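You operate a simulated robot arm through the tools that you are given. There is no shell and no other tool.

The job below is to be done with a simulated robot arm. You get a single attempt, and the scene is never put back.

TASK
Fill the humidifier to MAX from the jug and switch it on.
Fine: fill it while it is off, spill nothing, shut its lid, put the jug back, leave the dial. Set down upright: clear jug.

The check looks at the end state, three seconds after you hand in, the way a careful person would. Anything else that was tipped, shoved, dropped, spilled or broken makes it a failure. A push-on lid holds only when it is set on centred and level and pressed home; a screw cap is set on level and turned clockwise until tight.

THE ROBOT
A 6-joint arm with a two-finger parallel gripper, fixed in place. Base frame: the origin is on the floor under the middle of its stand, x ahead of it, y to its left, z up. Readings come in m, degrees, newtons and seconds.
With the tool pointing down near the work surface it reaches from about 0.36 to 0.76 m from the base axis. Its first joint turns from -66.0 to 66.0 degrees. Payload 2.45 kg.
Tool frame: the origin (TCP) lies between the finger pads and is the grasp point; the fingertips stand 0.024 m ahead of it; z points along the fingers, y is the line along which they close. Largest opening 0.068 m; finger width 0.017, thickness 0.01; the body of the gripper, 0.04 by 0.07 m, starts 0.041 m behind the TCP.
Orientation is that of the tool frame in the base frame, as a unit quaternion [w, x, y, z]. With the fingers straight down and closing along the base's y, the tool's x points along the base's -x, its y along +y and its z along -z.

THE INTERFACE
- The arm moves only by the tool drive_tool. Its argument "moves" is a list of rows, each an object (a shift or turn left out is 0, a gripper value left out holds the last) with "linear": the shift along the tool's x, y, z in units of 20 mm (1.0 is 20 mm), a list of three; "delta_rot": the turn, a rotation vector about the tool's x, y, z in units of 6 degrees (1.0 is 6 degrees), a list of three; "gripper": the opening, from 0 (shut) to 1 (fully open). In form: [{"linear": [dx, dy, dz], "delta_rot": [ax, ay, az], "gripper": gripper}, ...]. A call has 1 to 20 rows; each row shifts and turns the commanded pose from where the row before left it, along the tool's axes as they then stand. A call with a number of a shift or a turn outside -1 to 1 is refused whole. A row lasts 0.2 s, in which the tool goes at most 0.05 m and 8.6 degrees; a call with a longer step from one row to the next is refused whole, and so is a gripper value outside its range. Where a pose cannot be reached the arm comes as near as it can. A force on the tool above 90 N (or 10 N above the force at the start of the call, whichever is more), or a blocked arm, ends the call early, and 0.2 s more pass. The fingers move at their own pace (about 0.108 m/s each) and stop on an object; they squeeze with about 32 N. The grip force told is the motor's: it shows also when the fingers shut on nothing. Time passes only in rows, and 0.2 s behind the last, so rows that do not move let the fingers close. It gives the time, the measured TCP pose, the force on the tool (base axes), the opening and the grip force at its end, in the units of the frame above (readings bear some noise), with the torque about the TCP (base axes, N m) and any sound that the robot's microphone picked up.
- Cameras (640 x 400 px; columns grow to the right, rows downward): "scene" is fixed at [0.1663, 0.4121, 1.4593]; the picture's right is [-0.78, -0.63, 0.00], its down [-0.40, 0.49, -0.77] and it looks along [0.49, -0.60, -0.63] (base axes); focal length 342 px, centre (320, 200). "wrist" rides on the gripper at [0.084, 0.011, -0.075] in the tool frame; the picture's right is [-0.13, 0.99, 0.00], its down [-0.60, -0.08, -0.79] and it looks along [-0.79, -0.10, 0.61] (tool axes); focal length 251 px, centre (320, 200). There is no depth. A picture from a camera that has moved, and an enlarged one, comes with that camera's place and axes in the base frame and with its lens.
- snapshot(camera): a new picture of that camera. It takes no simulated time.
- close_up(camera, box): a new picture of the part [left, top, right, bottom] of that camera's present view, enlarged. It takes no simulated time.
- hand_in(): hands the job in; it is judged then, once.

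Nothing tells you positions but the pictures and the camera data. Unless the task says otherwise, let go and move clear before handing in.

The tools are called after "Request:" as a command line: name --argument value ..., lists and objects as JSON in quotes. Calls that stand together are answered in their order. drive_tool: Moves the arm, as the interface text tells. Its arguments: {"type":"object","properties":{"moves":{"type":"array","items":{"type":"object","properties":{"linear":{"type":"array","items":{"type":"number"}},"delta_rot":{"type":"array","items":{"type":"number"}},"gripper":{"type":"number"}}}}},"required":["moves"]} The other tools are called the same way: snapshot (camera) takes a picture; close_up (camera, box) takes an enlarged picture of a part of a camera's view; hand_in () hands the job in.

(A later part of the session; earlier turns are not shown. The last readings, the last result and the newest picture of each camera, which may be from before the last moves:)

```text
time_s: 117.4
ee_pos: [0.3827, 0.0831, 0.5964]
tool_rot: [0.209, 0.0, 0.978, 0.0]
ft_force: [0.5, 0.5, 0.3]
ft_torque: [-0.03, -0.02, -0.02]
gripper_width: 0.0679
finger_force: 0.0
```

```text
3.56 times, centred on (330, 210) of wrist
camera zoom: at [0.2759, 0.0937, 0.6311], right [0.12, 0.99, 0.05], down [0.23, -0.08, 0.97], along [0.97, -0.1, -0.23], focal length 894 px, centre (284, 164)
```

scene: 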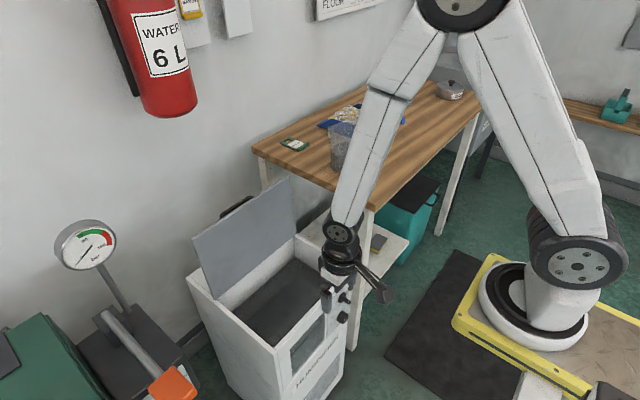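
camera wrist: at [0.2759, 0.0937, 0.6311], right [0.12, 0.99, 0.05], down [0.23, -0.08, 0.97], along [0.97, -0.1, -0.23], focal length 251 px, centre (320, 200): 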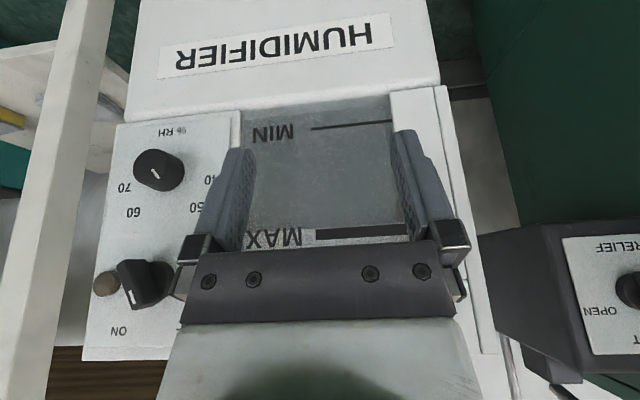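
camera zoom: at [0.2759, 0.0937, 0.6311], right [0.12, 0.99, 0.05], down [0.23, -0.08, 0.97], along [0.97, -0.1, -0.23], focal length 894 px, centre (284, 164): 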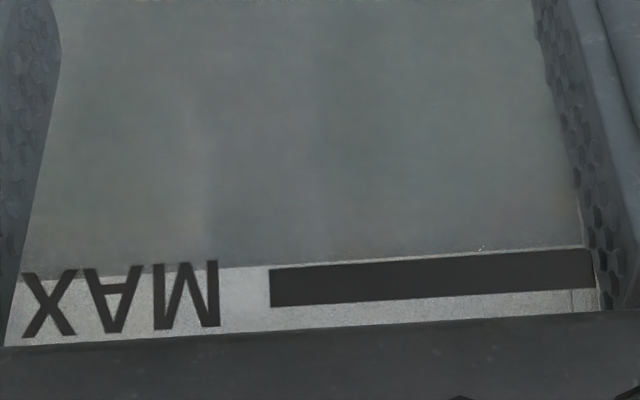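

Through the window the water now sits right at the lower edge of the MAX bar, about 5 mm below its centre. There is water left, so I'll make one small top-up pour. I'll retrace my path exactly back to the jug.

Request:
drive_tool --moves '[{"delta_rot": [0, 1, 0]}, {"delta_rot": [0, 1, 0]}, {"delta_rot": [0, 1, 0]}, {"delta_rot": [0, 1, 0]}, {"linear": [0, 0, -0.8]}, {"linear": [0, 0, -1]}, {"linear": [0, 0, -1]}, {"linear": [0, 0, -1]}, {"linear": [0, 0, -1]}, {"linear": [0, 0, -1]}, {"linear": [0, 0, -1]}, {"linear": [0, 0, -1]}, {"linear": [0, 0, -1]}, {"linear": [0, 0, -1]}, {"linear": [0, 0, -1]}, {"linear": [0, 0, -1]}, {"linear": [0, 0, -1]}, {"linear": [0, 0, -1]}, {"linear": [0, 0, -1]}, {"linear": [0, 0, -1]}]'

Request:
drive_tool --moves '[{"linear": [0, -1, -1]}, {"linear": [0, -1, -1]}, {"linear": [0, -1, -1]}, {"linear": [0, -1, -1]}, {"linear": [0, -1, -1]}, {"linear": [0, -1, -1]}, {"linear": [0, -1, -1]}, {"linear": [0, -1, -1]}, {"linear": [0, -1, 0]}, {"linear": [0, -1, 0]}, {"linear": [0, -1, 0]}, {"linear": [0, -1, 0]}, {"linear": [0, -1, 0]}, {"linear": [0, -1, 0]}, {"linear": [0, -1, 0]}, {"linear": [0, -1, 0]}, {"linear": [0, -1, 0]}, {"linear": [0, -1, 0]}, {"linear": [0, -1, 0]}, {"linear": [0, -1, 0]}]'

Request:
drive_tool --moves '[{"delta_rot": [0, 0, -1]}, {"delta_rot": [0, 0, -1]}, {"delta_rot": [0, 0, -1]}, {"delta_rot": [0, 0, -1]}, {"delta_rot": [0, 0, -1]}, {"delta_rot": [0, 0, -0.25]}, {"linear": [-0.89, -0.97, 0]}, {"linear": [-0.89, -0.97, 0]}, {"linear": [-0.89, -0.97, 0]}, {"linear": [-0.89, -0.97, 0]}, {"linear": [-0.89, -0.97, 0]}, {"linear": [-0.89, -0.97, 0]}, {"linear": [-0.89, -0.97, 0]}, {"linear": [-0.89, -0.97, 0]}, {}]'

Request:
close_up --camera "wrist" --box '[220, 0, 420, 180]'

Request:
close_up --camera "scene" --box '[310, 60, 420, 190]'

```text
time_s: 121.6
ee_pos: [0.3837, 0.083, 0.9139]
tool_rot: [0.001, 0.001, 1.0, 0.0]
ft_force: [-0.3, 0.0, 0.6]
ft_torque: [0.01, 0.01, -0.02]
gripper_width: 0.0681
finger_force: 0.0
```

```text
time_s: 125.8
ee_pos: [0.3836, -0.317, 1.0728]
tool_rot: [0.0, 0.001, 1.0, 0.0]
ft_force: [-0.7, -0.2, 0.2]
ft_torque: [0.03, 0.0, 0.02]
gripper_width: 0.0679
finger_force: 0.0
```

```text
time_s: 129.0
ee_pos: [0.5875, -0.3733, 1.073]
tool_rot: [0.0, -0.272, 0.962, 0.0]
ft_force: [0.0, -0.3, -0.4]
ft_torque: [0.01, -0.01, 0.0]
gripper_width: 0.0679
finger_force: 0.0
```

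```text
2.22 times, centred on (320, 90) of wrist
camera zoom: at [0.5089, -0.4087, 1.1483], right [-0.41, 0.91, 0.0], down [0.56, 0.25, 0.79], along [0.72, 0.32, -0.61], focal length 559 px, centre (320, 444)
```

zoom: 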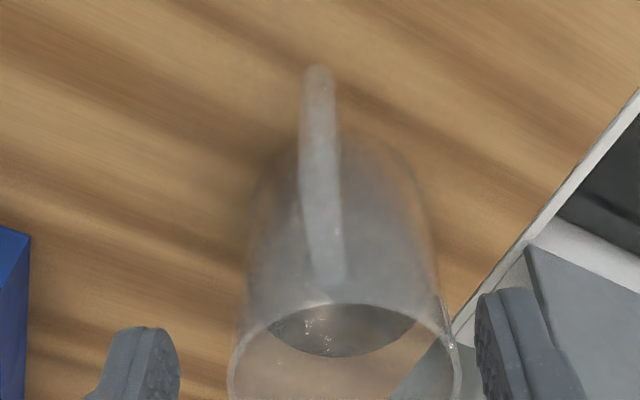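

```text
3.08 times, centred on (365, 125) of scene
camera zoom: at [0.1663, 0.4121, 1.4593], right [-0.78, -0.63, 0.0], down [-0.4, 0.49, -0.77], along [0.49, -0.6, -0.63], focal length 1052 px, centre (182, 431)
```

zoom: 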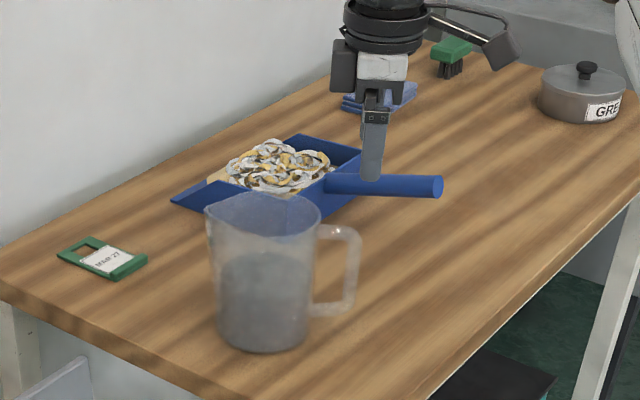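

I'm back directly above the handle with the jug undisturbed. Descending and regripping as before.

Request:
drive_tool --moves '[{"linear": [0, 0, 1]}, {"linear": [0, 0, 1]}, {"linear": [0, 0, 1]}, {"linear": [0, 0, 1]}, {"linear": [0, 0, 1]}, {"linear": [0, 0, 0.6]}, {"linear": [0, 0, 0.3]}, {}]'

Request:
close_up --camera "wrist" --box '[220, 60, 420, 240]'

```text
time_s: 130.8
ee_pos: [0.5854, -0.3748, 0.9539]
tool_rot: [0.0, -0.271, 0.962, 0.0]
ft_force: [0.1, -0.4, 0.1]
ft_torque: [0.01, 0.01, -0.01]
gripper_width: 0.0682
finger_force: 0.1
```

```text
2.22 times, centred on (320, 150) of wrist
camera zoom: at [0.5083, -0.409, 1.0288], right [-0.41, 0.91, 0.0], down [0.56, 0.25, 0.79], along [0.72, 0.32, -0.61], focal length 559 px, centre (320, 311)
```

zoom: 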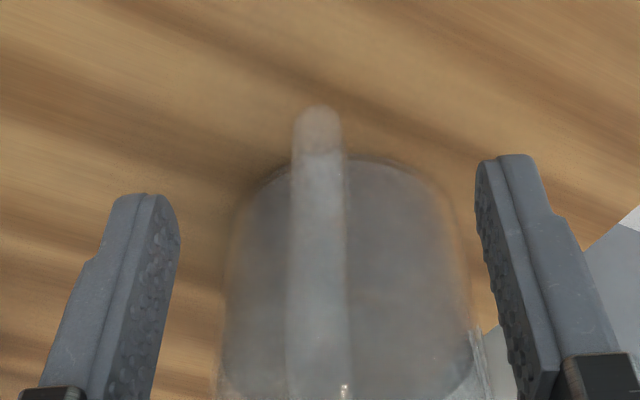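

Closing on the handle again.

Request:
drive_tool --moves '[{"gripper": 0.3}, {"gripper": 0.2}, {"gripper": 0.0}, {"gripper": 0.0}, {"gripper": 0.0}]'

Request:
drive_tool --moves '[{"linear": [0, 0, -0.15]}, {"linear": [0, 0, -0.15]}, {"linear": [0, 0, -0.2]}, {}]'

Request:
close_up --camera "scene" --box '[325, 100, 385, 180]'

```text
time_s: 132.0
ee_pos: [0.5859, -0.3745, 0.9532]
tool_rot: [0.0, -0.271, 0.963, 0.0]
ft_force: [-0.3, -2.0, 1.2]
ft_torque: [0.12, 0.0, -0.07]
gripper_width: 0.0136
finger_force: 32.0
```

```text
time_s: 133.0
ee_pos: [0.5857, -0.3755, 0.9646]
tool_rot: [0.0, -0.271, 0.963, 0.001]
ft_force: [-0.3, 0.0, -4.7]
ft_torque: [-0.2, 0.31, 0.01]
gripper_width: 0.0138
finger_force: 31.7
```

```text
5.00 times, centred on (355, 140) of scene
camera zoom: at [0.1664, 0.4121, 1.4593], right [-0.78, -0.63, 0.0], down [-0.4, 0.49, -0.77], along [0.49, -0.6, -0.63], focal length 1710 px, centre (145, 500)
```

zoom: 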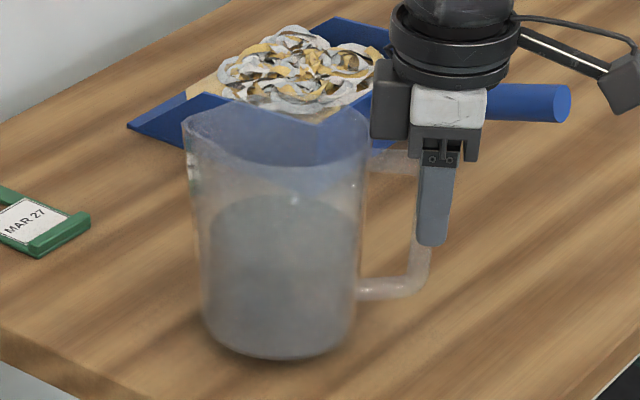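

Lifted again at 4.7 N. Repeating the same path to the tank.

Request:
drive_tool --moves '[{"linear": [0, 0, -0.3]}, {"linear": [0, 0, -0.5]}, {"linear": [0, 0, -0.5]}, {"linear": [0, 0, -0.5]}, {"linear": [0, 0, -0.4]}, {"linear": [0, 0, -0.2]}, {"delta_rot": [0, 0, -0.3]}, {"delta_rot": [0, 0, -0.7]}, {"delta_rot": [0, 0, -0.8]}, {"delta_rot": [0, 0, -0.8]}, {"delta_rot": [0, 0, -0.8]}, {"delta_rot": [0, 0, -0.8]}, {"delta_rot": [0, 0, -0.8]}, {"delta_rot": [0, 0, -0.8]}, {"delta_rot": [0, 0, -0.8]}, {"delta_rot": [0, 0, -0.8]}, {"delta_rot": [0, 0, -0.8]}, {"delta_rot": [0, 0, -0.8]}, {"delta_rot": [0, 0, -0.5]}, {"delta_rot": [0, 0, -0.24]}]'

Request:
drive_tool --moves '[{"linear": [-0.3, 0, 0]}, {"linear": [-0.6, 0, 0]}, {"linear": [-0.8, 0, 0]}, {"linear": [-0.8, 0, 0]}, {"linear": [-0.8, 0, 0]}, {"linear": [-0.8, 0, 0]}, {"linear": [-0.8, 0, 0]}, {"linear": [-0.8, 0, 0]}, {"linear": [-0.8, 0, 0]}, {"linear": [-0.8, 0, 0]}, {"linear": [-0.8, 0, 0]}, {"linear": [-0.8, 0, 0]}, {"linear": [-0.8, 0, 0]}, {"linear": [-0.8, 0, 0]}, {"linear": [-0.8, 0, 0]}, {"linear": [-0.8, 0, 0]}, {"linear": [-0.8, 0, 0]}, {"linear": [-0.7, 0, 0]}, {"linear": [-0.4, 0, 0]}, {"linear": [-0.2, 0, 0]}]'

Request:
snapshot --camera "scene"

```text
time_s: 137.2
ee_pos: [0.5863, -0.3748, 1.0118]
tool_rot: [0.0, -0.707, 0.708, -0.001]
ft_force: [0.7, 0.9, -4.7]
ft_torque: [-0.36, -0.02, -0.02]
gripper_width: 0.0141
finger_force: 32.1
```

```text
time_s: 141.4
ee_pos: [0.5864, -0.0904, 1.0134]
tool_rot: [0.0, -0.706, 0.708, 0.0]
ft_force: [-0.5, -0.7, -5.3]
ft_torque: [-0.36, -0.03, 0.02]
gripper_width: 0.0138
finger_force: 31.9
```

```text
taken
```

scene: 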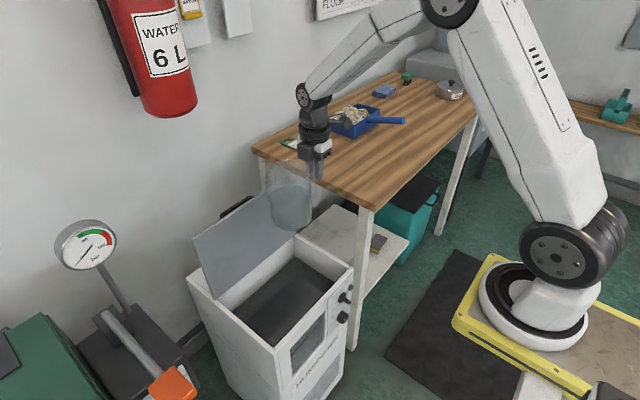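

Over the tank again. I'll lower to the pouring height, tilt to about 48° (below the flow angle), and take a fresh baseline of the level.

Request:
drive_tool --moves '[{"linear": [0, 0, 0.4]}, {"linear": [0, 0, 0.7]}, {"linear": [0, 0, 0.8]}, {"linear": [0, 0, 0.8]}, {"linear": [0, 0, 0.8]}, {"linear": [0, 0, 0.8]}, {"linear": [0, 0, 0.6]}, {"linear": [0, 0, 0.4]}, {"delta_rot": [0, 0.4, 0]}, {"delta_rot": [0, 0.7, 0]}, {"delta_rot": [0, 0.8, 0]}, {"delta_rot": [0, 0.8, 0]}, {"delta_rot": [0, 0.8, 0]}, {"delta_rot": [0, 0.8, 0]}, {"delta_rot": [0, 0.8, 0]}, {"delta_rot": [0, 0.8, 0]}, {"delta_rot": [0, 0.8, 0]}, {"delta_rot": [0, 0.7, 0]}, {"delta_rot": [0, 0.4, 0]}, {"delta_rot": [0, 0.2, 0]}]'

Request:
close_up --camera "scene" --box '[220, 160, 380, 340]'

Request:
close_up --camera "scene" --box '[235, 275, 305, 325]'

Request:
close_up --camera "scene" --box '[280, 245, 350, 295]'

```text
time_s: 145.6
ee_pos: [0.5878, -0.0915, 0.905]
tool_rot: [-0.288, -0.645, 0.647, -0.287]
ft_force: [-0.3, -0.5, -4.9]
ft_torque: [-0.14, -0.04, 0.02]
gripper_width: 0.0135
finger_force: 32.3
```

```text
2.22 times, centred on (300, 250) of scene
camera zoom: at [0.1664, 0.4121, 1.4593], right [-0.78, -0.63, 0.0], down [-0.4, 0.49, -0.77], along [0.49, -0.6, -0.63], focal length 760 px, centre (364, 89)
```

zoom: 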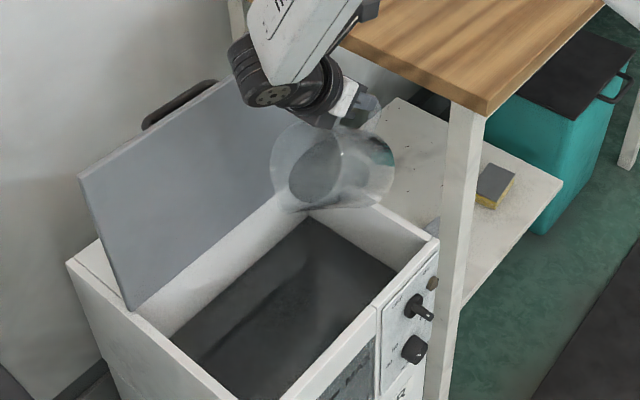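

```text
8.00 times, centred on (270, 300) of scene
camera zoom: at [0.1664, 0.4121, 1.4593], right [-0.78, -0.63, 0.0], down [-0.4, 0.49, -0.77], along [0.49, -0.6, -0.63], focal length 2736 px, centre (720, -600)
```

zoom: 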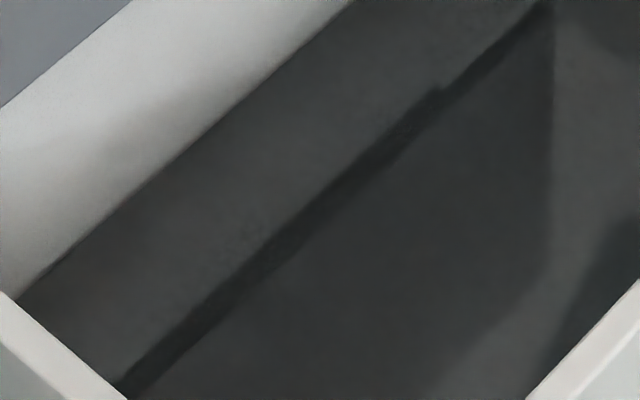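

```text
8.00 times, centred on (315, 270) of scene
camera zoom: at [0.1664, 0.4121, 1.4593], right [-0.78, -0.63, 0.0], down [-0.4, 0.49, -0.77], along [0.49, -0.6, -0.63], focal length 2736 px, centre (360, -360)
```

zoom: 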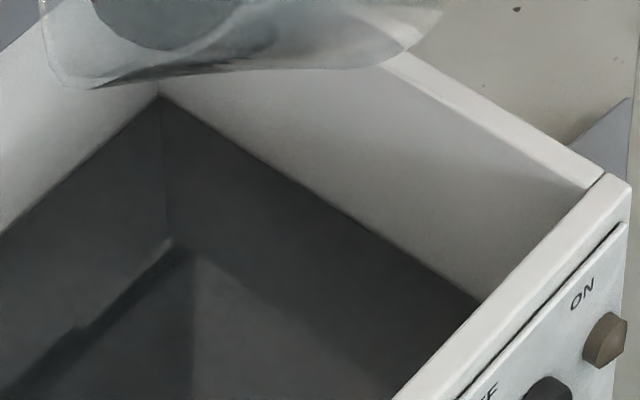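

Baseline recorded: back waterline crosses the picture top at u≈352, with the corner at (160, 96). I need about 10 px more rise there. Now I'll tilt in small steps with pauses.

Request:
drive_tool --moves '[{"delta_rot": [0, 0.3, 0]}, {}, {"delta_rot": [0, 0.3, 0]}, {}, {"delta_rot": [0, 0.2, 0]}, {}, {"delta_rot": [0, 0.2, 0]}, {}, {}]'

Request:
close_up --camera "scene" --box '[220, 160, 380, 340]'

Request:
close_up --camera "scene" --box '[235, 275, 305, 325]'

```text
time_s: 147.6
ee_pos: [0.5874, -0.0915, 0.9075]
tool_rot: [-0.322, -0.63, 0.631, -0.32]
ft_force: [-0.3, 1.1, -6.0]
ft_torque: [-0.07, 0.02, -0.01]
gripper_width: 0.0139
finger_force: 31.7
```

```text
2.22 times, centred on (300, 250) of scene
camera zoom: at [0.1664, 0.4121, 1.4593], right [-0.78, -0.63, 0.0], down [-0.4, 0.49, -0.77], along [0.49, -0.6, -0.63], focal length 760 px, centre (364, 89)
```

zoom: 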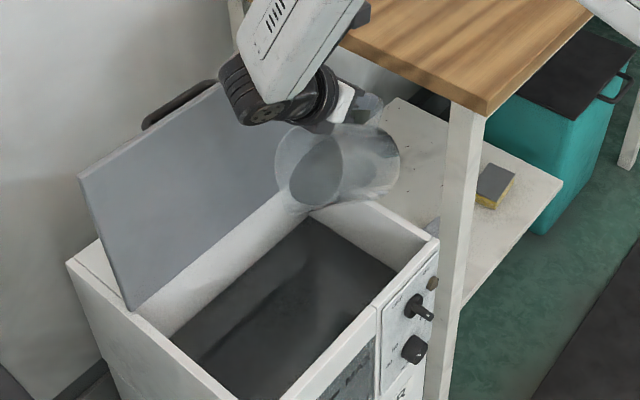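

```text
8.00 times, centred on (270, 300) of scene
camera zoom: at [0.1664, 0.4121, 1.4593], right [-0.78, -0.63, 0.0], down [-0.4, 0.49, -0.77], along [0.49, -0.6, -0.63], focal length 2736 px, centre (720, -600)
```

zoom: 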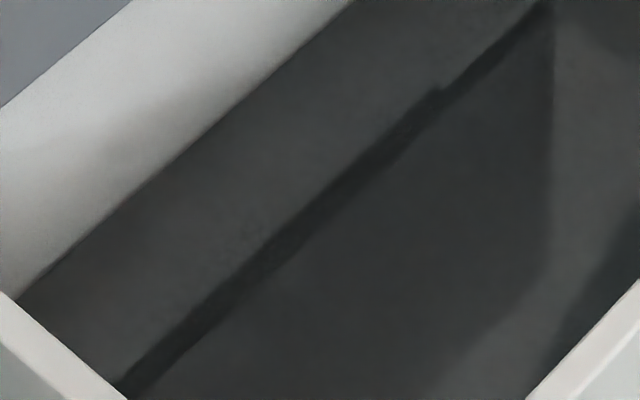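

Tilt is about 54° with no flow yet. I'll continue in 1.2° steps.

Request:
drive_tool --moves '[{"delta_rot": [0, 0.2, 0]}, {}, {"delta_rot": [0, 0.2, 0]}, {}, {}]'

Request:
close_up --camera "scene" --box '[220, 160, 380, 340]'

Request:
close_up --camera "scene" --box '[280, 190, 350, 295]'

```text
time_s: 148.8
ee_pos: [0.587, -0.0901, 0.9052]
tool_rot: [-0.334, -0.623, 0.624, -0.333]
ft_force: [0.1, 0.0, -5.0]
ft_torque: [-0.05, 0.01, -0.02]
gripper_width: 0.0136
finger_force: 31.9
```

```text
2.22 times, centred on (300, 250) of scene
camera zoom: at [0.1664, 0.4121, 1.4593], right [-0.78, -0.63, 0.0], down [-0.4, 0.49, -0.77], along [0.49, -0.6, -0.63], focal length 760 px, centre (364, 89)
```

zoom: 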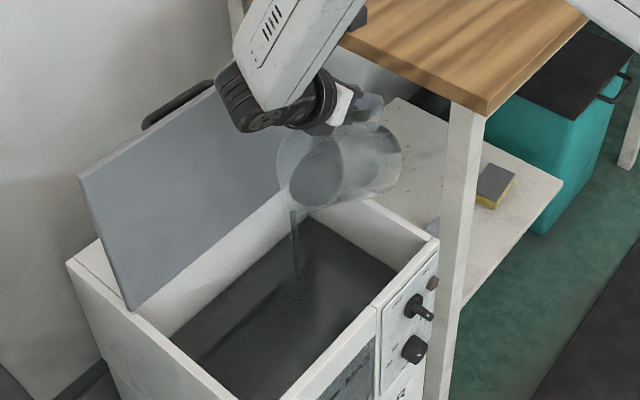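

```text
3.81 times, centred on (315, 242) of scene
camera zoom: at [0.1664, 0.4121, 1.4593], right [-0.78, -0.63, 0.0], down [-0.4, 0.49, -0.77], along [0.49, -0.6, -0.63], focal length 1303 px, centre (339, 38)
```

zoom: 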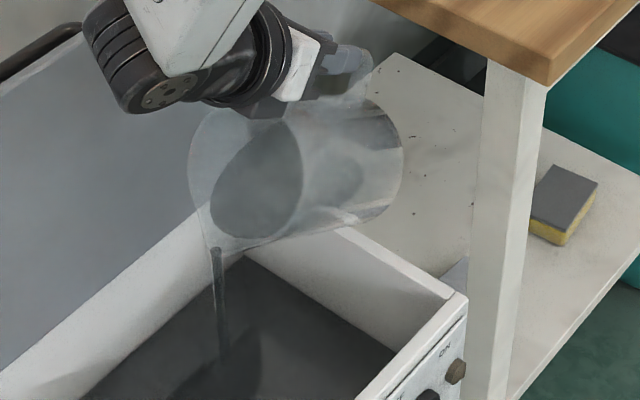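

The flow has restarted. I'll hold here for a second and measure.

Request:
drive_tool --moves '[{}, {}, {}, {}]'

Request:
close_up --camera "scene" --box '[235, 275, 305, 325]'

Request:
close_up --camera "scene" --box '[280, 245, 350, 295]'

```text
time_s: 149.8
ee_pos: [0.5876, -0.0904, 0.9066]
tool_rot: [-0.335, -0.623, 0.623, -0.334]
ft_force: [0.9, -0.3, -4.4]
ft_torque: [-0.06, 0.01, -0.03]
gripper_width: 0.0137
finger_force: 32.4
```

```text
8.00 times, centred on (270, 300) of scene
camera zoom: at [0.1664, 0.4121, 1.4593], right [-0.78, -0.63, 0.0], down [-0.4, 0.49, -0.77], along [0.49, -0.6, -0.63], focal length 2736 px, centre (720, -600)
```

zoom: 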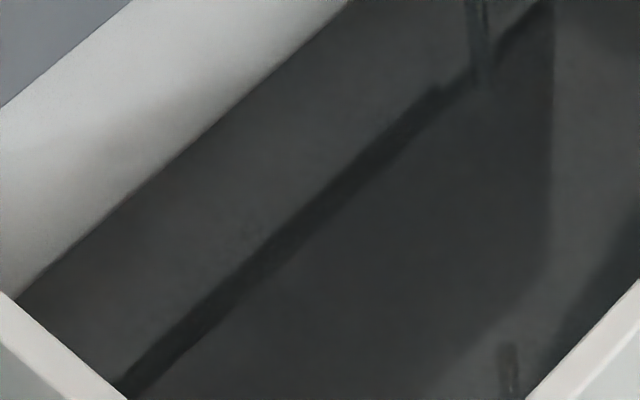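

```text
8.00 times, centred on (315, 270) of scene
camera zoom: at [0.1664, 0.4121, 1.4593], right [-0.78, -0.63, 0.0], down [-0.4, 0.49, -0.77], along [0.49, -0.6, -0.63], focal length 2736 px, centre (360, -360)
```

zoom: 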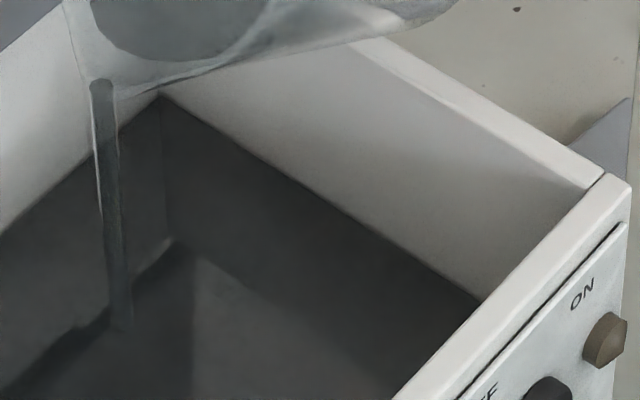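

About 1 mm up so far and the stream is steady. I'll hold 2 s more.

Request:
drive_tool --moves '[{}, {}, {}, {}, {}, {}, {}, {}, {}]'

Request:
close_up --camera "scene" --box '[235, 275, 305, 325]'

Request:
close_up --camera "scene" --box '[280, 245, 350, 295]'

```text
time_s: 151.8
ee_pos: [0.5867, -0.0903, 0.906]
tool_rot: [-0.335, -0.623, 0.623, -0.333]
ft_force: [-0.9, 0.1, -3.9]
ft_torque: [-0.02, -0.01, -0.03]
gripper_width: 0.0137
finger_force: 31.5
```

```text
8.00 times, centred on (270, 300) of scene
camera zoom: at [0.1664, 0.4121, 1.4593], right [-0.78, -0.63, 0.0], down [-0.4, 0.49, -0.77], along [0.49, -0.6, -0.63], focal length 2736 px, centre (720, -600)
```

zoom: 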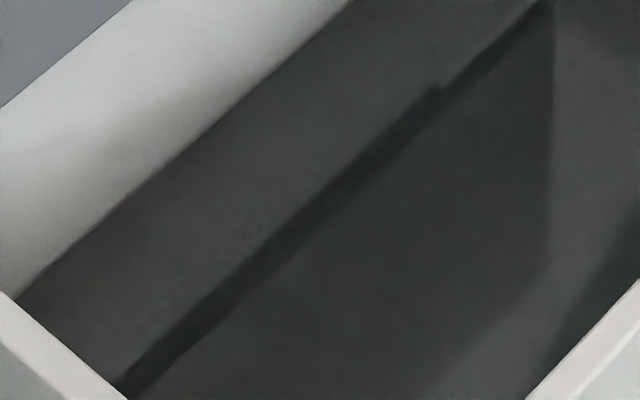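

```text
8.00 times, centred on (315, 270) of scene
camera zoom: at [0.1664, 0.4121, 1.4593], right [-0.78, -0.63, 0.0], down [-0.4, 0.49, -0.77], along [0.49, -0.6, -0.63], focal length 2736 px, centre (360, -360)
```

zoom: 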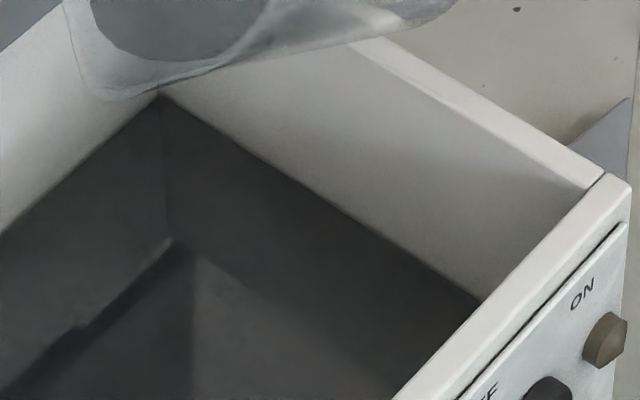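

The flow settles at each angle, which makes this easy to control. I'll add 2.4° and let it settle.

Request:
drive_tool --moves '[{"delta_rot": [0, 0.2, 0]}, {"delta_rot": [0, 0.2, 0]}, {}, {}, {}, {}, {}, {}, {}, {}, {}, {}]'

Request:
close_up --camera "scene" --box '[235, 275, 305, 325]'

Request:
close_up --camera "scene" --box '[280, 245, 350, 295]'

```text
time_s: 154.4
ee_pos: [0.5868, -0.0911, 0.9063]
tool_rot: [-0.347, -0.616, 0.616, -0.347]
ft_force: [-0.7, 0.3, -4.7]
ft_torque: [-0.03, -0.04, 0.02]
gripper_width: 0.014
finger_force: 31.4
```

```text
8.00 times, centred on (270, 300) of scene
camera zoom: at [0.1664, 0.4121, 1.4593], right [-0.78, -0.63, 0.0], down [-0.4, 0.49, -0.77], along [0.49, -0.6, -0.63], focal length 2736 px, centre (720, -600)
```

zoom: 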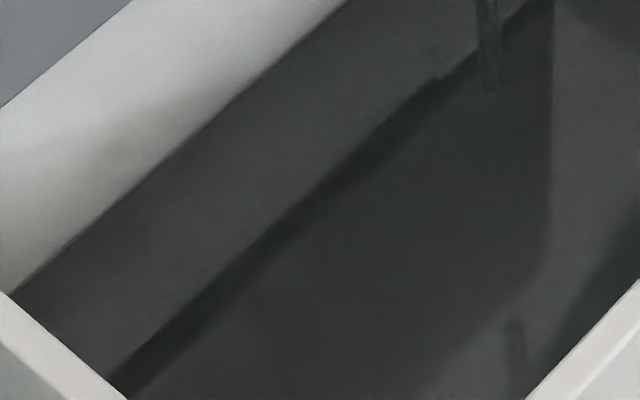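

```text
8.00 times, centred on (315, 270) of scene
camera zoom: at [0.1664, 0.4121, 1.4593], right [-0.78, -0.63, 0.0], down [-0.4, 0.49, -0.77], along [0.49, -0.6, -0.63], focal length 2736 px, centre (360, -360)
```

zoom: 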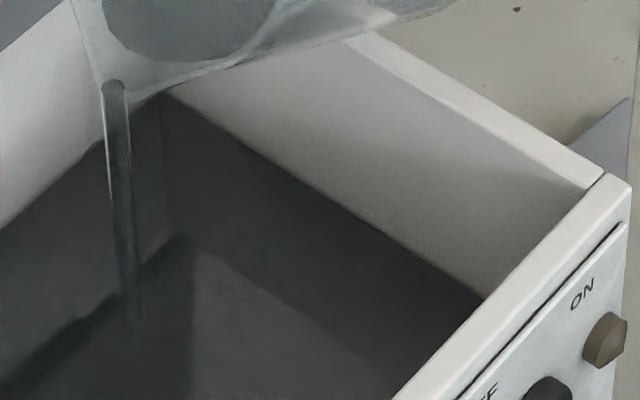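

Rise is now about 3 mm and the stream is still thin. I'll hold again to let it settle.

Request:
drive_tool --moves '[{}, {}, {}, {}, {}, {}, {}]'

Request:
close_up --camera "scene" --box '[235, 275, 305, 325]'

Request:
close_up --camera "scene" --box '[280, 245, 350, 295]'

```text
time_s: 156.0
ee_pos: [0.5873, -0.0899, 0.9062]
tool_rot: [-0.348, -0.615, 0.617, -0.346]
ft_force: [0.2, -0.2, -4.7]
ft_torque: [-0.03, -0.02, 0.02]
gripper_width: 0.0138
finger_force: 31.8
```

```text
8.00 times, centred on (270, 300) of scene
camera zoom: at [0.1664, 0.4121, 1.4593], right [-0.78, -0.63, 0.0], down [-0.4, 0.49, -0.77], along [0.49, -0.6, -0.63], focal length 2736 px, centre (720, -600)
```

zoom: 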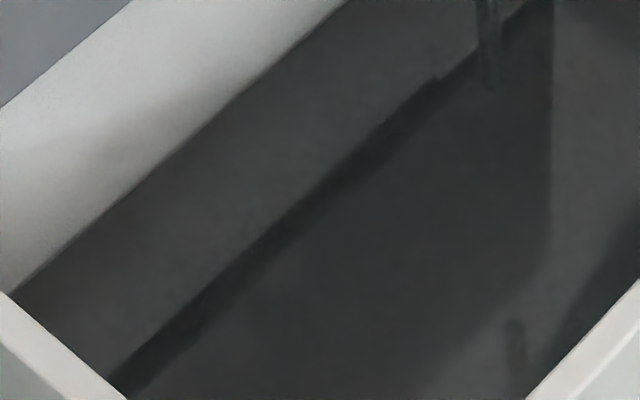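

```text
8.00 times, centred on (315, 270) of scene
camera zoom: at [0.1664, 0.4121, 1.4593], right [-0.78, -0.63, 0.0], down [-0.4, 0.49, -0.77], along [0.49, -0.6, -0.63], focal length 2736 px, centre (360, -360)
```

zoom: 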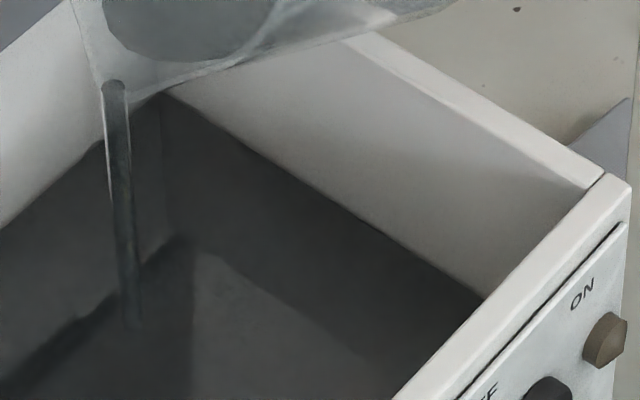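

No visible change over 1.6 s though a thin stream persists. I'll wait a bit longer.

Request:
drive_tool --moves '[{}, {}, {}, {}, {}, {}, {}, {}, {}]'

Request:
close_up --camera "scene" --box '[235, 275, 305, 325]'

Request:
close_up --camera "scene" --box '[280, 245, 350, 295]'

```text
time_s: 158.0
ee_pos: [0.5866, -0.0911, 0.9074]
tool_rot: [-0.348, -0.615, 0.617, -0.346]
ft_force: [0.2, 0.4, -4.6]
ft_torque: [-0.02, 0.0, -0.01]
gripper_width: 0.0136
finger_force: 32.2
```

```text
8.00 times, centred on (270, 300) of scene
camera zoom: at [0.1664, 0.4121, 1.4593], right [-0.78, -0.63, 0.0], down [-0.4, 0.49, -0.77], along [0.49, -0.6, -0.63], focal length 2736 px, centre (720, -600)
```

zoom: 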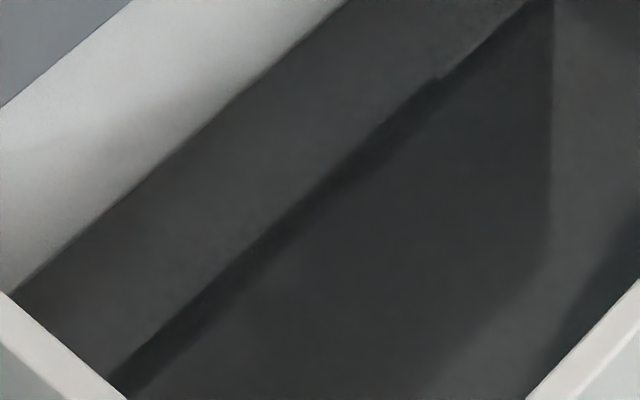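

```text
8.00 times, centred on (315, 270) of scene
camera zoom: at [0.1664, 0.4121, 1.4593], right [-0.78, -0.63, 0.0], down [-0.4, 0.49, -0.77], along [0.49, -0.6, -0.63], focal length 2736 px, centre (360, -360)
```

zoom: 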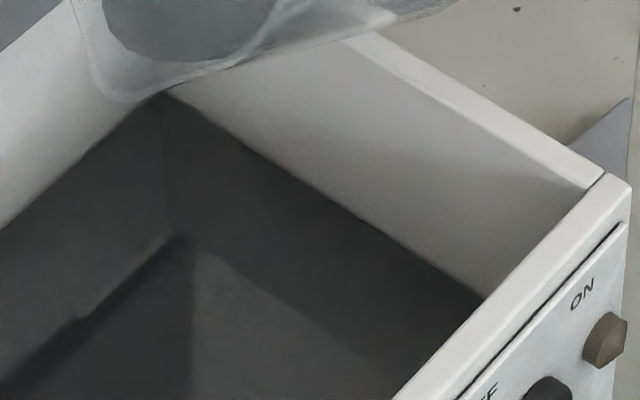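

Settled: about 4 mm of the roughly 5.5 mm wanted. One more 1.2° nudge and settle.

Request:
drive_tool --moves '[{"delta_rot": [0, 0.2, 0]}, {}, {}, {}, {}, {}, {}, {}, {}, {}, {}, {}, {}, {}]'

Request:
close_up --camera "scene" --box '[235, 275, 305, 325]'

Request:
close_up --camera "scene" --box '[280, 245, 350, 295]'

```text
time_s: 161.0
ee_pos: [0.5853, -0.0917, 0.9062]
tool_rot: [0.353, 0.613, -0.613, 0.353]
ft_force: [-0.7, 0.4, -4.7]
ft_torque: [-0.03, 0.0, -0.01]
gripper_width: 0.0137
finger_force: 32.1
```

```text
8.00 times, centred on (270, 300) of scene
camera zoom: at [0.1664, 0.4121, 1.4593], right [-0.78, -0.63, 0.0], down [-0.4, 0.49, -0.77], along [0.49, -0.6, -0.63], focal length 2736 px, centre (720, -600)
```

zoom: 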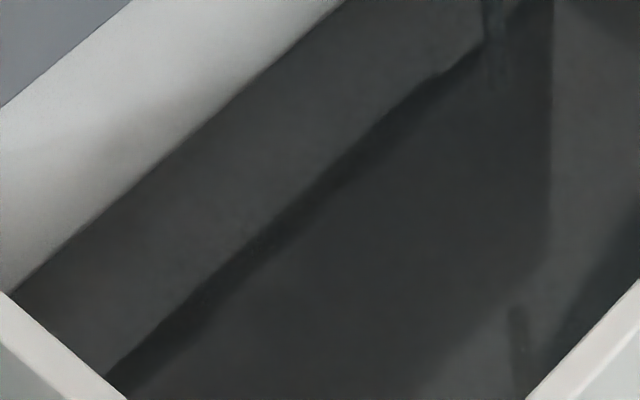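

```text
8.00 times, centred on (315, 270) of scene
camera zoom: at [0.1664, 0.4121, 1.4593], right [-0.78, -0.63, 0.0], down [-0.4, 0.49, -0.77], along [0.49, -0.6, -0.63], focal length 2736 px, centre (360, -360)
```

zoom: 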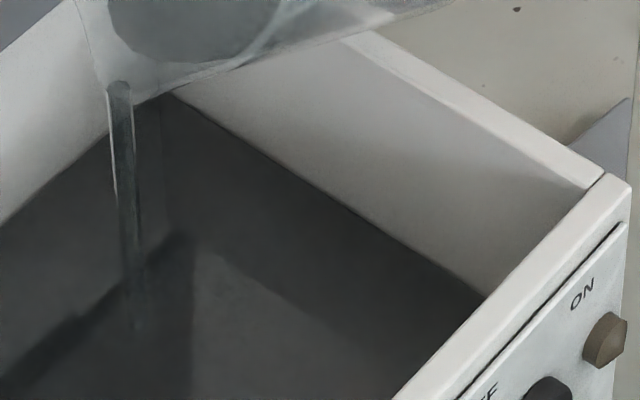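

The level has now risen about 5 mm, which puts it about mid-bar on MAX. I'll stop pouring and bring the jug upright.

Request:
drive_tool --moves '[{"delta_rot": [0, -0.8, 0]}, {"delta_rot": [0, -1, 0]}, {"delta_rot": [0, -1, 0]}, {"delta_rot": [0, -0.9, 0]}, {"delta_rot": [0, -0.8, 0]}, {"delta_rot": [0, -0.8, 0]}, {"delta_rot": [0, -0.8, 0]}, {"delta_rot": [0, -0.8, 0]}, {"delta_rot": [0, -0.8, 0]}, {"delta_rot": [0, -0.8, 0]}, {"delta_rot": [0, -0.7, 0]}, {"delta_rot": [0, -0.5, 0]}, {"delta_rot": [0, -0.3, 0]}, {}, {}, {}]'

Request:
close_up --camera "scene" --box '[220, 160, 380, 340]'

Request:
close_up --camera "scene" --box '[280, 245, 350, 295]'

```text
time_s: 164.4
ee_pos: [0.5868, -0.0917, 0.9044]
tool_rot: [-0.001, -0.707, 0.707, 0.0]
ft_force: [0.4, -0.2, -4.2]
ft_torque: [-0.32, 0.02, 0.03]
gripper_width: 0.0138
finger_force: 31.8
```

```text
2.22 times, centred on (300, 250) of scene
camera zoom: at [0.1664, 0.4121, 1.4593], right [-0.78, -0.63, 0.0], down [-0.4, 0.49, -0.77], along [0.49, -0.6, -0.63], focal length 760 px, centre (364, 89)
```

zoom: 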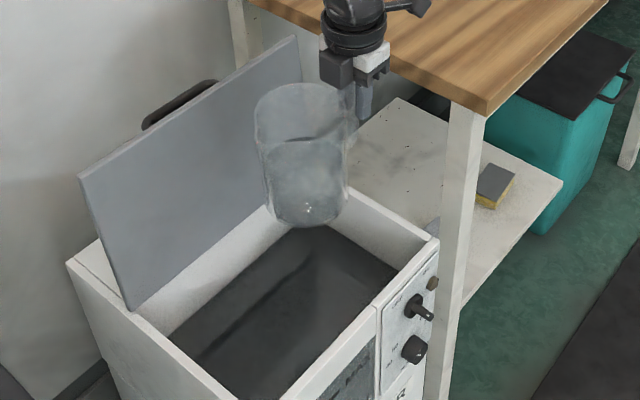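

```text
8.00 times, centred on (315, 270) of scene
camera zoom: at [0.1664, 0.4121, 1.4593], right [-0.78, -0.63, 0.0], down [-0.4, 0.49, -0.77], along [0.49, -0.6, -0.63], focal length 2736 px, centre (360, -360)
```

zoom: 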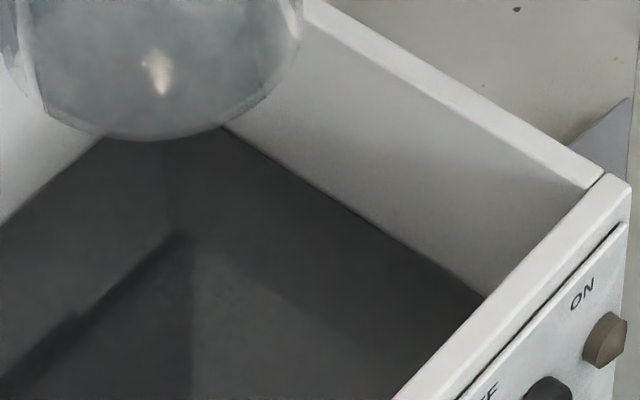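

Pouring is done. Returning the jug along the same path.

Request:
drive_tool --moves '[{"linear": [0, 0, -0.4]}, {"linear": [0, 0, -0.7]}, {"linear": [0, 0, -0.8]}, {"linear": [0, 0, -0.8]}, {"linear": [0, 0, -0.8]}, {"linear": [0, 0, -0.8]}, {"linear": [0, 0, -0.6]}, {"linear": [0, 0, -0.4]}, {"linear": [0.3, 0, 0]}, {"linear": [0.6, 0, 0]}, {"linear": [0.8, 0, 0]}, {"linear": [0.8, 0, 0]}, {"linear": [0.8, 0, 0]}, {"linear": [0.8, 0, 0]}, {"linear": [0.8, 0, 0]}, {"linear": [0.8, 0, 0]}, {"linear": [0.8, 0, 0]}, {"linear": [0.8, 0, 0]}, {"linear": [0.8, 0, 0]}, {"linear": [0.8, 0, 0]}]'

Request:
drive_tool --moves '[{"linear": [0.8, 0, 0]}, {"linear": [0.8, 0, 0]}, {"linear": [0.8, 0, 0]}, {"linear": [0.8, 0, 0]}, {"linear": [0.8, 0, 0]}, {"linear": [0.7, 0, 0]}, {"linear": [0.4, 0, 0]}, {"linear": [0.2, 0, 0]}, {"delta_rot": [0, 0, 0.3]}, {"delta_rot": [0, 0, 0.7]}, {"delta_rot": [0, 0, 0.8]}, {"delta_rot": [0, 0, 0.8]}, {"delta_rot": [0, 0, 0.8]}, {"delta_rot": [0, 0, 0.8]}, {"delta_rot": [0, 0, 0.8]}, {"delta_rot": [0, 0, 0.8]}, {"delta_rot": [0, 0, 0.8]}, {"delta_rot": [0, 0, 0.8]}, {"delta_rot": [0, 0, 0.8]}, {"delta_rot": [0, 0, 0.8]}]'

Request:
drive_tool --moves '[{"delta_rot": [0, 0, 0.5]}, {"delta_rot": [0, 0, 0.24]}, {"linear": [0, 0, 0.3]}, {"linear": [0, 0, 0.5]}, {"linear": [0, 0, 0.5]}, {"linear": [0, 0, 0.5]}, {"linear": [0, 0, 0.4]}, {"linear": [0, 0, 0.2]}, {}]'

Request:
close_up --camera "scene" --box '[325, 100, 385, 180]'

```text
time_s: 168.6
ee_pos: [0.5877, -0.2704, 1.0121]
tool_rot: [0.001, 0.707, -0.707, 0.001]
ft_force: [0.1, -0.5, -3.9]
ft_torque: [-0.32, 0.04, 0.02]
gripper_width: 0.0136
finger_force: 32.4
```

```text
time_s: 172.8
ee_pos: [0.5858, -0.374, 1.0116]
tool_rot: [0.0, -0.308, 0.951, 0.0]
ft_force: [-0.4, -0.5, -4.8]
ft_torque: [-0.18, 0.25, 0.01]
gripper_width: 0.0139
finger_force: 32.1
```

```text
time_s: 174.8
ee_pos: [0.5858, -0.3735, 0.9649]
tool_rot: [0.0, -0.271, 0.963, 0.0]
ft_force: [-0.4, -0.7, -3.6]
ft_torque: [-0.17, 0.28, 0.0]
gripper_width: 0.0138
finger_force: 31.5
```

```text
5.00 times, centred on (355, 140) of scene
camera zoom: at [0.1664, 0.4121, 1.4593], right [-0.78, -0.63, 0.0], down [-0.4, 0.49, -0.77], along [0.49, -0.6, -0.63], focal length 1710 px, centre (145, 500)
```

zoom: 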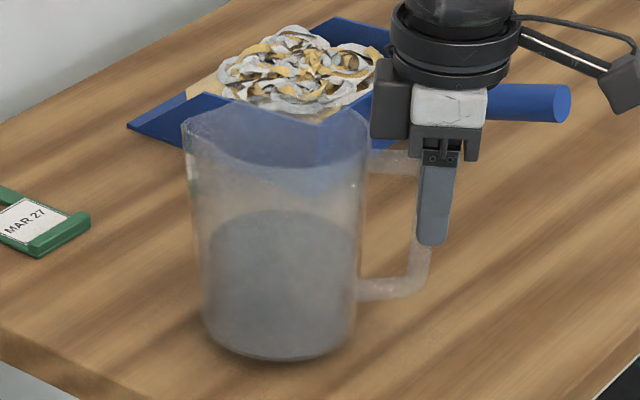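

About 10 mm above the bench; setting it down gently.

Request:
drive_tool --moves '[{"linear": [0, 0, 0.2]}, {"linear": [0, 0, 0.2]}, {}]'

Request:
drive_tool --moves '[{"linear": [0, 0, 0.05]}, {}]'

Request:
drive_tool --moves '[{"linear": [0, 0, 0.04]}, {}]'

```text
time_s: 175.6
ee_pos: [0.5867, -0.3759, 0.9562]
tool_rot: [0.001, -0.272, 0.962, -0.001]
ft_force: [0.2, 0.8, -4.7]
ft_torque: [-0.17, 0.28, -0.01]
gripper_width: 0.0137
finger_force: 32.4
```

```text
time_s: 176.2
ee_pos: [0.5864, -0.3746, 0.9542]
tool_rot: [0.0, -0.272, 0.962, 0.0]
ft_force: [0.3, -0.1, -4.5]
ft_torque: [-0.14, 0.29, -0.01]
gripper_width: 0.014
finger_force: 32.1
```

```text
time_s: 176.8
ee_pos: [0.5872, -0.3748, 0.9541]
tool_rot: [0.0, -0.271, 0.962, -0.001]
ft_force: [-1.5, -0.1, -1.0]
ft_torque: [0.01, -0.01, 0.05]
gripper_width: 0.014
finger_force: 31.8
```

The jug has landed (load nearly zero). I'll release and rise clear.

Request:
drive_tool --moves '[{}, {"gripper": 0.3}, {"gripper": 0.5}, {"gripper": 0.7}, {"gripper": 1.0}, {"gripper": 1.0}, {"linear": [0, 0, -0.5]}, {"linear": [0, 0, -1]}, {"linear": [0, 0, -1]}, {"linear": [0, 0, -1]}, {"linear": [0, 0, -1]}, {"linear": [0, 0, -1]}, {"linear": [0, 0, -0.5]}]'

Request:
close_up --camera "scene" --box '[310, 60, 420, 190]'

Request:
snapshot --camera "wrist"

```text
time_s: 179.6
ee_pos: [0.5868, -0.3746, 1.0754]
tool_rot: [0.0, -0.272, 0.962, 0.0]
ft_force: [0.7, 0.3, -0.1]
ft_torque: [-0.01, -0.02, 0.0]
gripper_width: 0.0683
finger_force: 0.1
```

```text
3.08 times, centred on (365, 125) of scene
camera zoom: at [0.1663, 0.4121, 1.4593], right [-0.78, -0.63, 0.0], down [-0.4, 0.49, -0.77], along [0.49, -0.6, -0.63], focal length 1052 px, centre (182, 431)
```

zoom: 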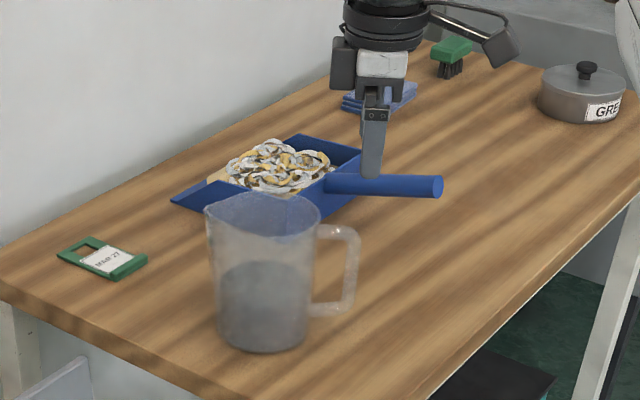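

```text
taken
camera wrist: at [0.5093, -0.4086, 1.1504], right [-0.41, 0.91, 0.0], down [0.56, 0.25, 0.79], along [0.72, 0.32, -0.61], focal length 251 px, centre (320, 200)
```

wrist: 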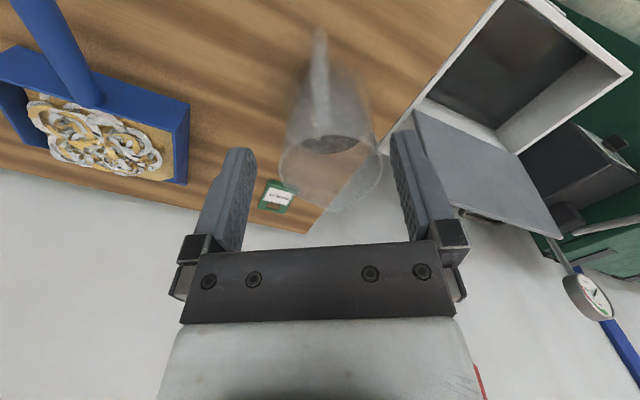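

The jug is home, upright. Checking the level through the window again.

Request:
drive_tool --moves '[{"linear": [0.89, 0.97, 0]}, {"linear": [0.89, 0.97, 0]}, {"linear": [0.89, 0.97, 0]}, {"linear": [0.89, 0.97, 0]}, {"linear": [0.89, 0.97, 0]}, {"linear": [0.89, 0.97, 0]}, {"linear": [0.89, 0.97, 0]}, {"linear": [0.89, 0.97, 0]}, {"delta_rot": [0, 0, 1]}, {"delta_rot": [0, 0, 1]}, {"delta_rot": [0, 0, 1]}, {"delta_rot": [0, 0, 1]}, {"delta_rot": [0, 0, 1]}, {"delta_rot": [0, 0, 0.25]}]'

Request:
drive_tool --moves '[{"linear": [0, 1, 0]}, {"linear": [0, 1, 0]}, {"linear": [0, 1, 0]}, {"linear": [0, 1, 0]}, {"linear": [0, 1, 0]}, {"linear": [0, 1, 0]}, {"linear": [0, 1, 0]}, {"linear": [0, 1, 0]}, {"linear": [0, 1, 0]}, {"linear": [0, 1, 0]}, {"linear": [0, 1, 0]}, {"linear": [0, 1, 0]}, {"linear": [0, 1, 1]}, {"linear": [0, 1, 1]}, {"linear": [0, 1, 1]}, {"linear": [0, 1, 1]}, {"linear": [0, 1, 1]}, {"linear": [0, 1, 1]}, {"linear": [0, 1, 1]}, {"linear": [0, 1, 1]}]'

Request:
drive_tool --moves '[{"linear": [0, 0, 1]}, {"linear": [0, 0, 1]}, {"linear": [0, 0, 1]}, {"linear": [0, 0, 1]}, {"linear": [0, 0, 1]}, {"linear": [0, 0, 1]}, {"linear": [0, 0, 1]}, {"linear": [0, 0, 1]}, {"linear": [0, 0, 1]}, {"linear": [0, 0, 1]}, {"linear": [0, 0, 1]}, {"linear": [0, 0, 1]}, {"linear": [0, 0, 1]}, {"linear": [0, 0, 1]}, {"linear": [0, 0, 1]}, {"linear": [0, 0, 0.8]}, {"delta_rot": [0, -1, 0]}, {"delta_rot": [0, -1, 0]}, {"delta_rot": [0, -1, 0]}, {"delta_rot": [0, -1, 0]}]'

Request:
close_up --camera "wrist" --box '[240, 170, 420, 250]'

Request:
snapshot --camera "wrist"

```text
time_s: 182.6
ee_pos: [0.3843, -0.3179, 1.0752]
tool_rot: [0.0, 0.001, 1.0, 0.0]
ft_force: [-0.5, 0.0, -0.5]
ft_torque: [0.02, 0.0, -0.02]
gripper_width: 0.0681
finger_force: 0.1
```

```text
time_s: 186.8
ee_pos: [0.3845, 0.0832, 0.9163]
tool_rot: [0.0, -0.001, 1.0, 0.001]
ft_force: [0.2, 0.6, 0.8]
ft_torque: [-0.02, 0.0, -0.02]
gripper_width: 0.0681
finger_force: 0.0
```

```text
time_s: 191.0
ee_pos: [0.3834, 0.0828, 0.598]
tool_rot: [0.209, -0.001, 0.978, 0.0]
ft_force: [0.2, 0.0, 1.0]
ft_torque: [-0.03, -0.01, -0.03]
gripper_width: 0.0679
finger_force: 0.0
```

```text
3.56 times, centred on (330, 210) of wrist
camera zoom: at [0.2759, 0.0939, 0.6333], right [0.12, 0.99, 0.05], down [0.23, -0.08, 0.97], along [0.97, -0.1, -0.24], focal length 894 px, centre (284, 164)
```

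zoom: 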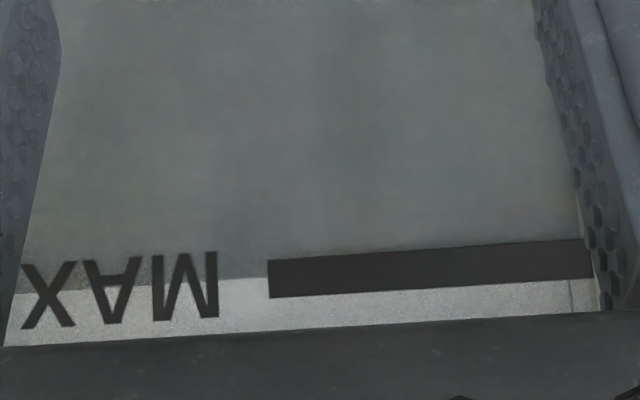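

```text
taken
camera wrist: at [0.2759, 0.0939, 0.6333], right [0.12, 0.99, 0.05], down [0.23, -0.08, 0.97], along [0.97, -0.1, -0.24], focal length 251 px, centre (320, 200)
```

wrist: 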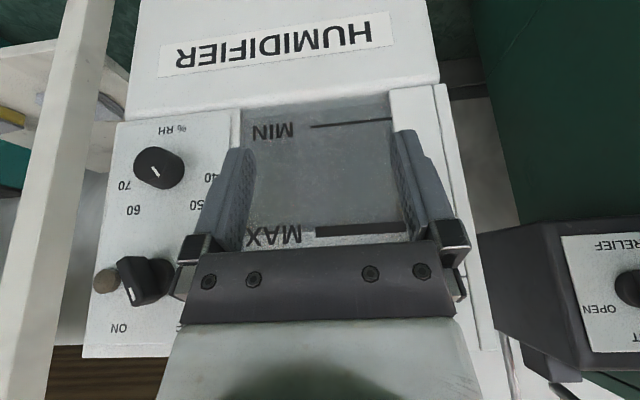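

The waterline now sits at the middle of the MAX bar, and the jug is back. Next I close the lid by re-grasping its handle where I released it, at TCP (0.752, 0.030, 0.900), and reversing the arc. First I rise and yaw.

Request:
drive_tool --moves '[{"delta_rot": [0, 1, 0]}, {"delta_rot": [0, 1, 0]}, {"delta_rot": [0, 1, 0]}, {"delta_rot": [0, 1, 0]}, {"linear": [0, 0, -1]}, {"linear": [0, 0, -1]}, {"linear": [0, 0, -1]}, {"linear": [0, 0, -1]}, {"linear": [0, 0, -1]}, {"linear": [0, 0, -1]}, {"linear": [0, 0, -1]}, {"linear": [0, 0, -1]}, {"linear": [0, 0, -1]}, {"linear": [0, 0, -1]}, {"linear": [0, 0, -1]}, {"linear": [0, 0, -1]}, {"linear": [0, 0, -1]}, {"linear": [0, 0, -1]}, {"linear": [0, 0, -1]}, {"linear": [0, 0, -1]}]'

Request:
drive_tool --moves '[{"linear": [0, 0, -1], "delta_rot": [0, 0, -1]}, {"linear": [0, 0, -1], "delta_rot": [0, 0, -1]}, {"linear": [0, 0, -1], "delta_rot": [0, 0, -1]}, {"linear": [0, 0, -1], "delta_rot": [0, 0, -1]}, {"linear": [0, 0, -1], "delta_rot": [0, 0, -1]}, {"linear": [0, 0, -1], "delta_rot": [0, 0, -1]}, {"delta_rot": [0, 0, -1]}, {"delta_rot": [0, 0, -1]}, {"delta_rot": [0, 0, -1]}, {"delta_rot": [0, 0, -1]}, {"delta_rot": [0, 0, -1]}, {"delta_rot": [0, 0, -1]}, {"delta_rot": [0, 0, -1]}, {"delta_rot": [0, 0, -1]}, {"delta_rot": [0, 0, -1]}, {"gripper": 0.3}]'

Request:
snapshot --camera "scene"

```text
time_s: 195.2
ee_pos: [0.3827, 0.0826, 0.9193]
tool_rot: [-0.001, 0.0, 1.0, -0.001]
ft_force: [-0.1, -0.6, -0.4]
ft_torque: [0.04, -0.02, 0.02]
gripper_width: 0.0679
finger_force: 0.1
```

```text
time_s: 198.6
ee_pos: [0.3852, 0.0832, 1.039]
tool_rot: [0.0, 0.708, -0.707, 0.001]
ft_force: [0.4, 0.2, -0.2]
ft_torque: [-0.01, -0.03, -0.01]
gripper_width: 0.0201
finger_force: 0.0
```

```text
taken
```

scene: 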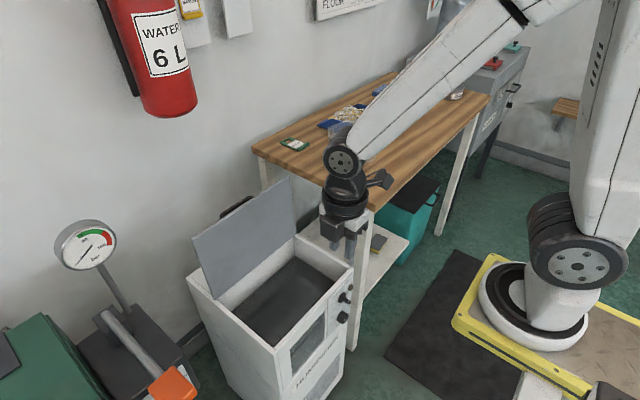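

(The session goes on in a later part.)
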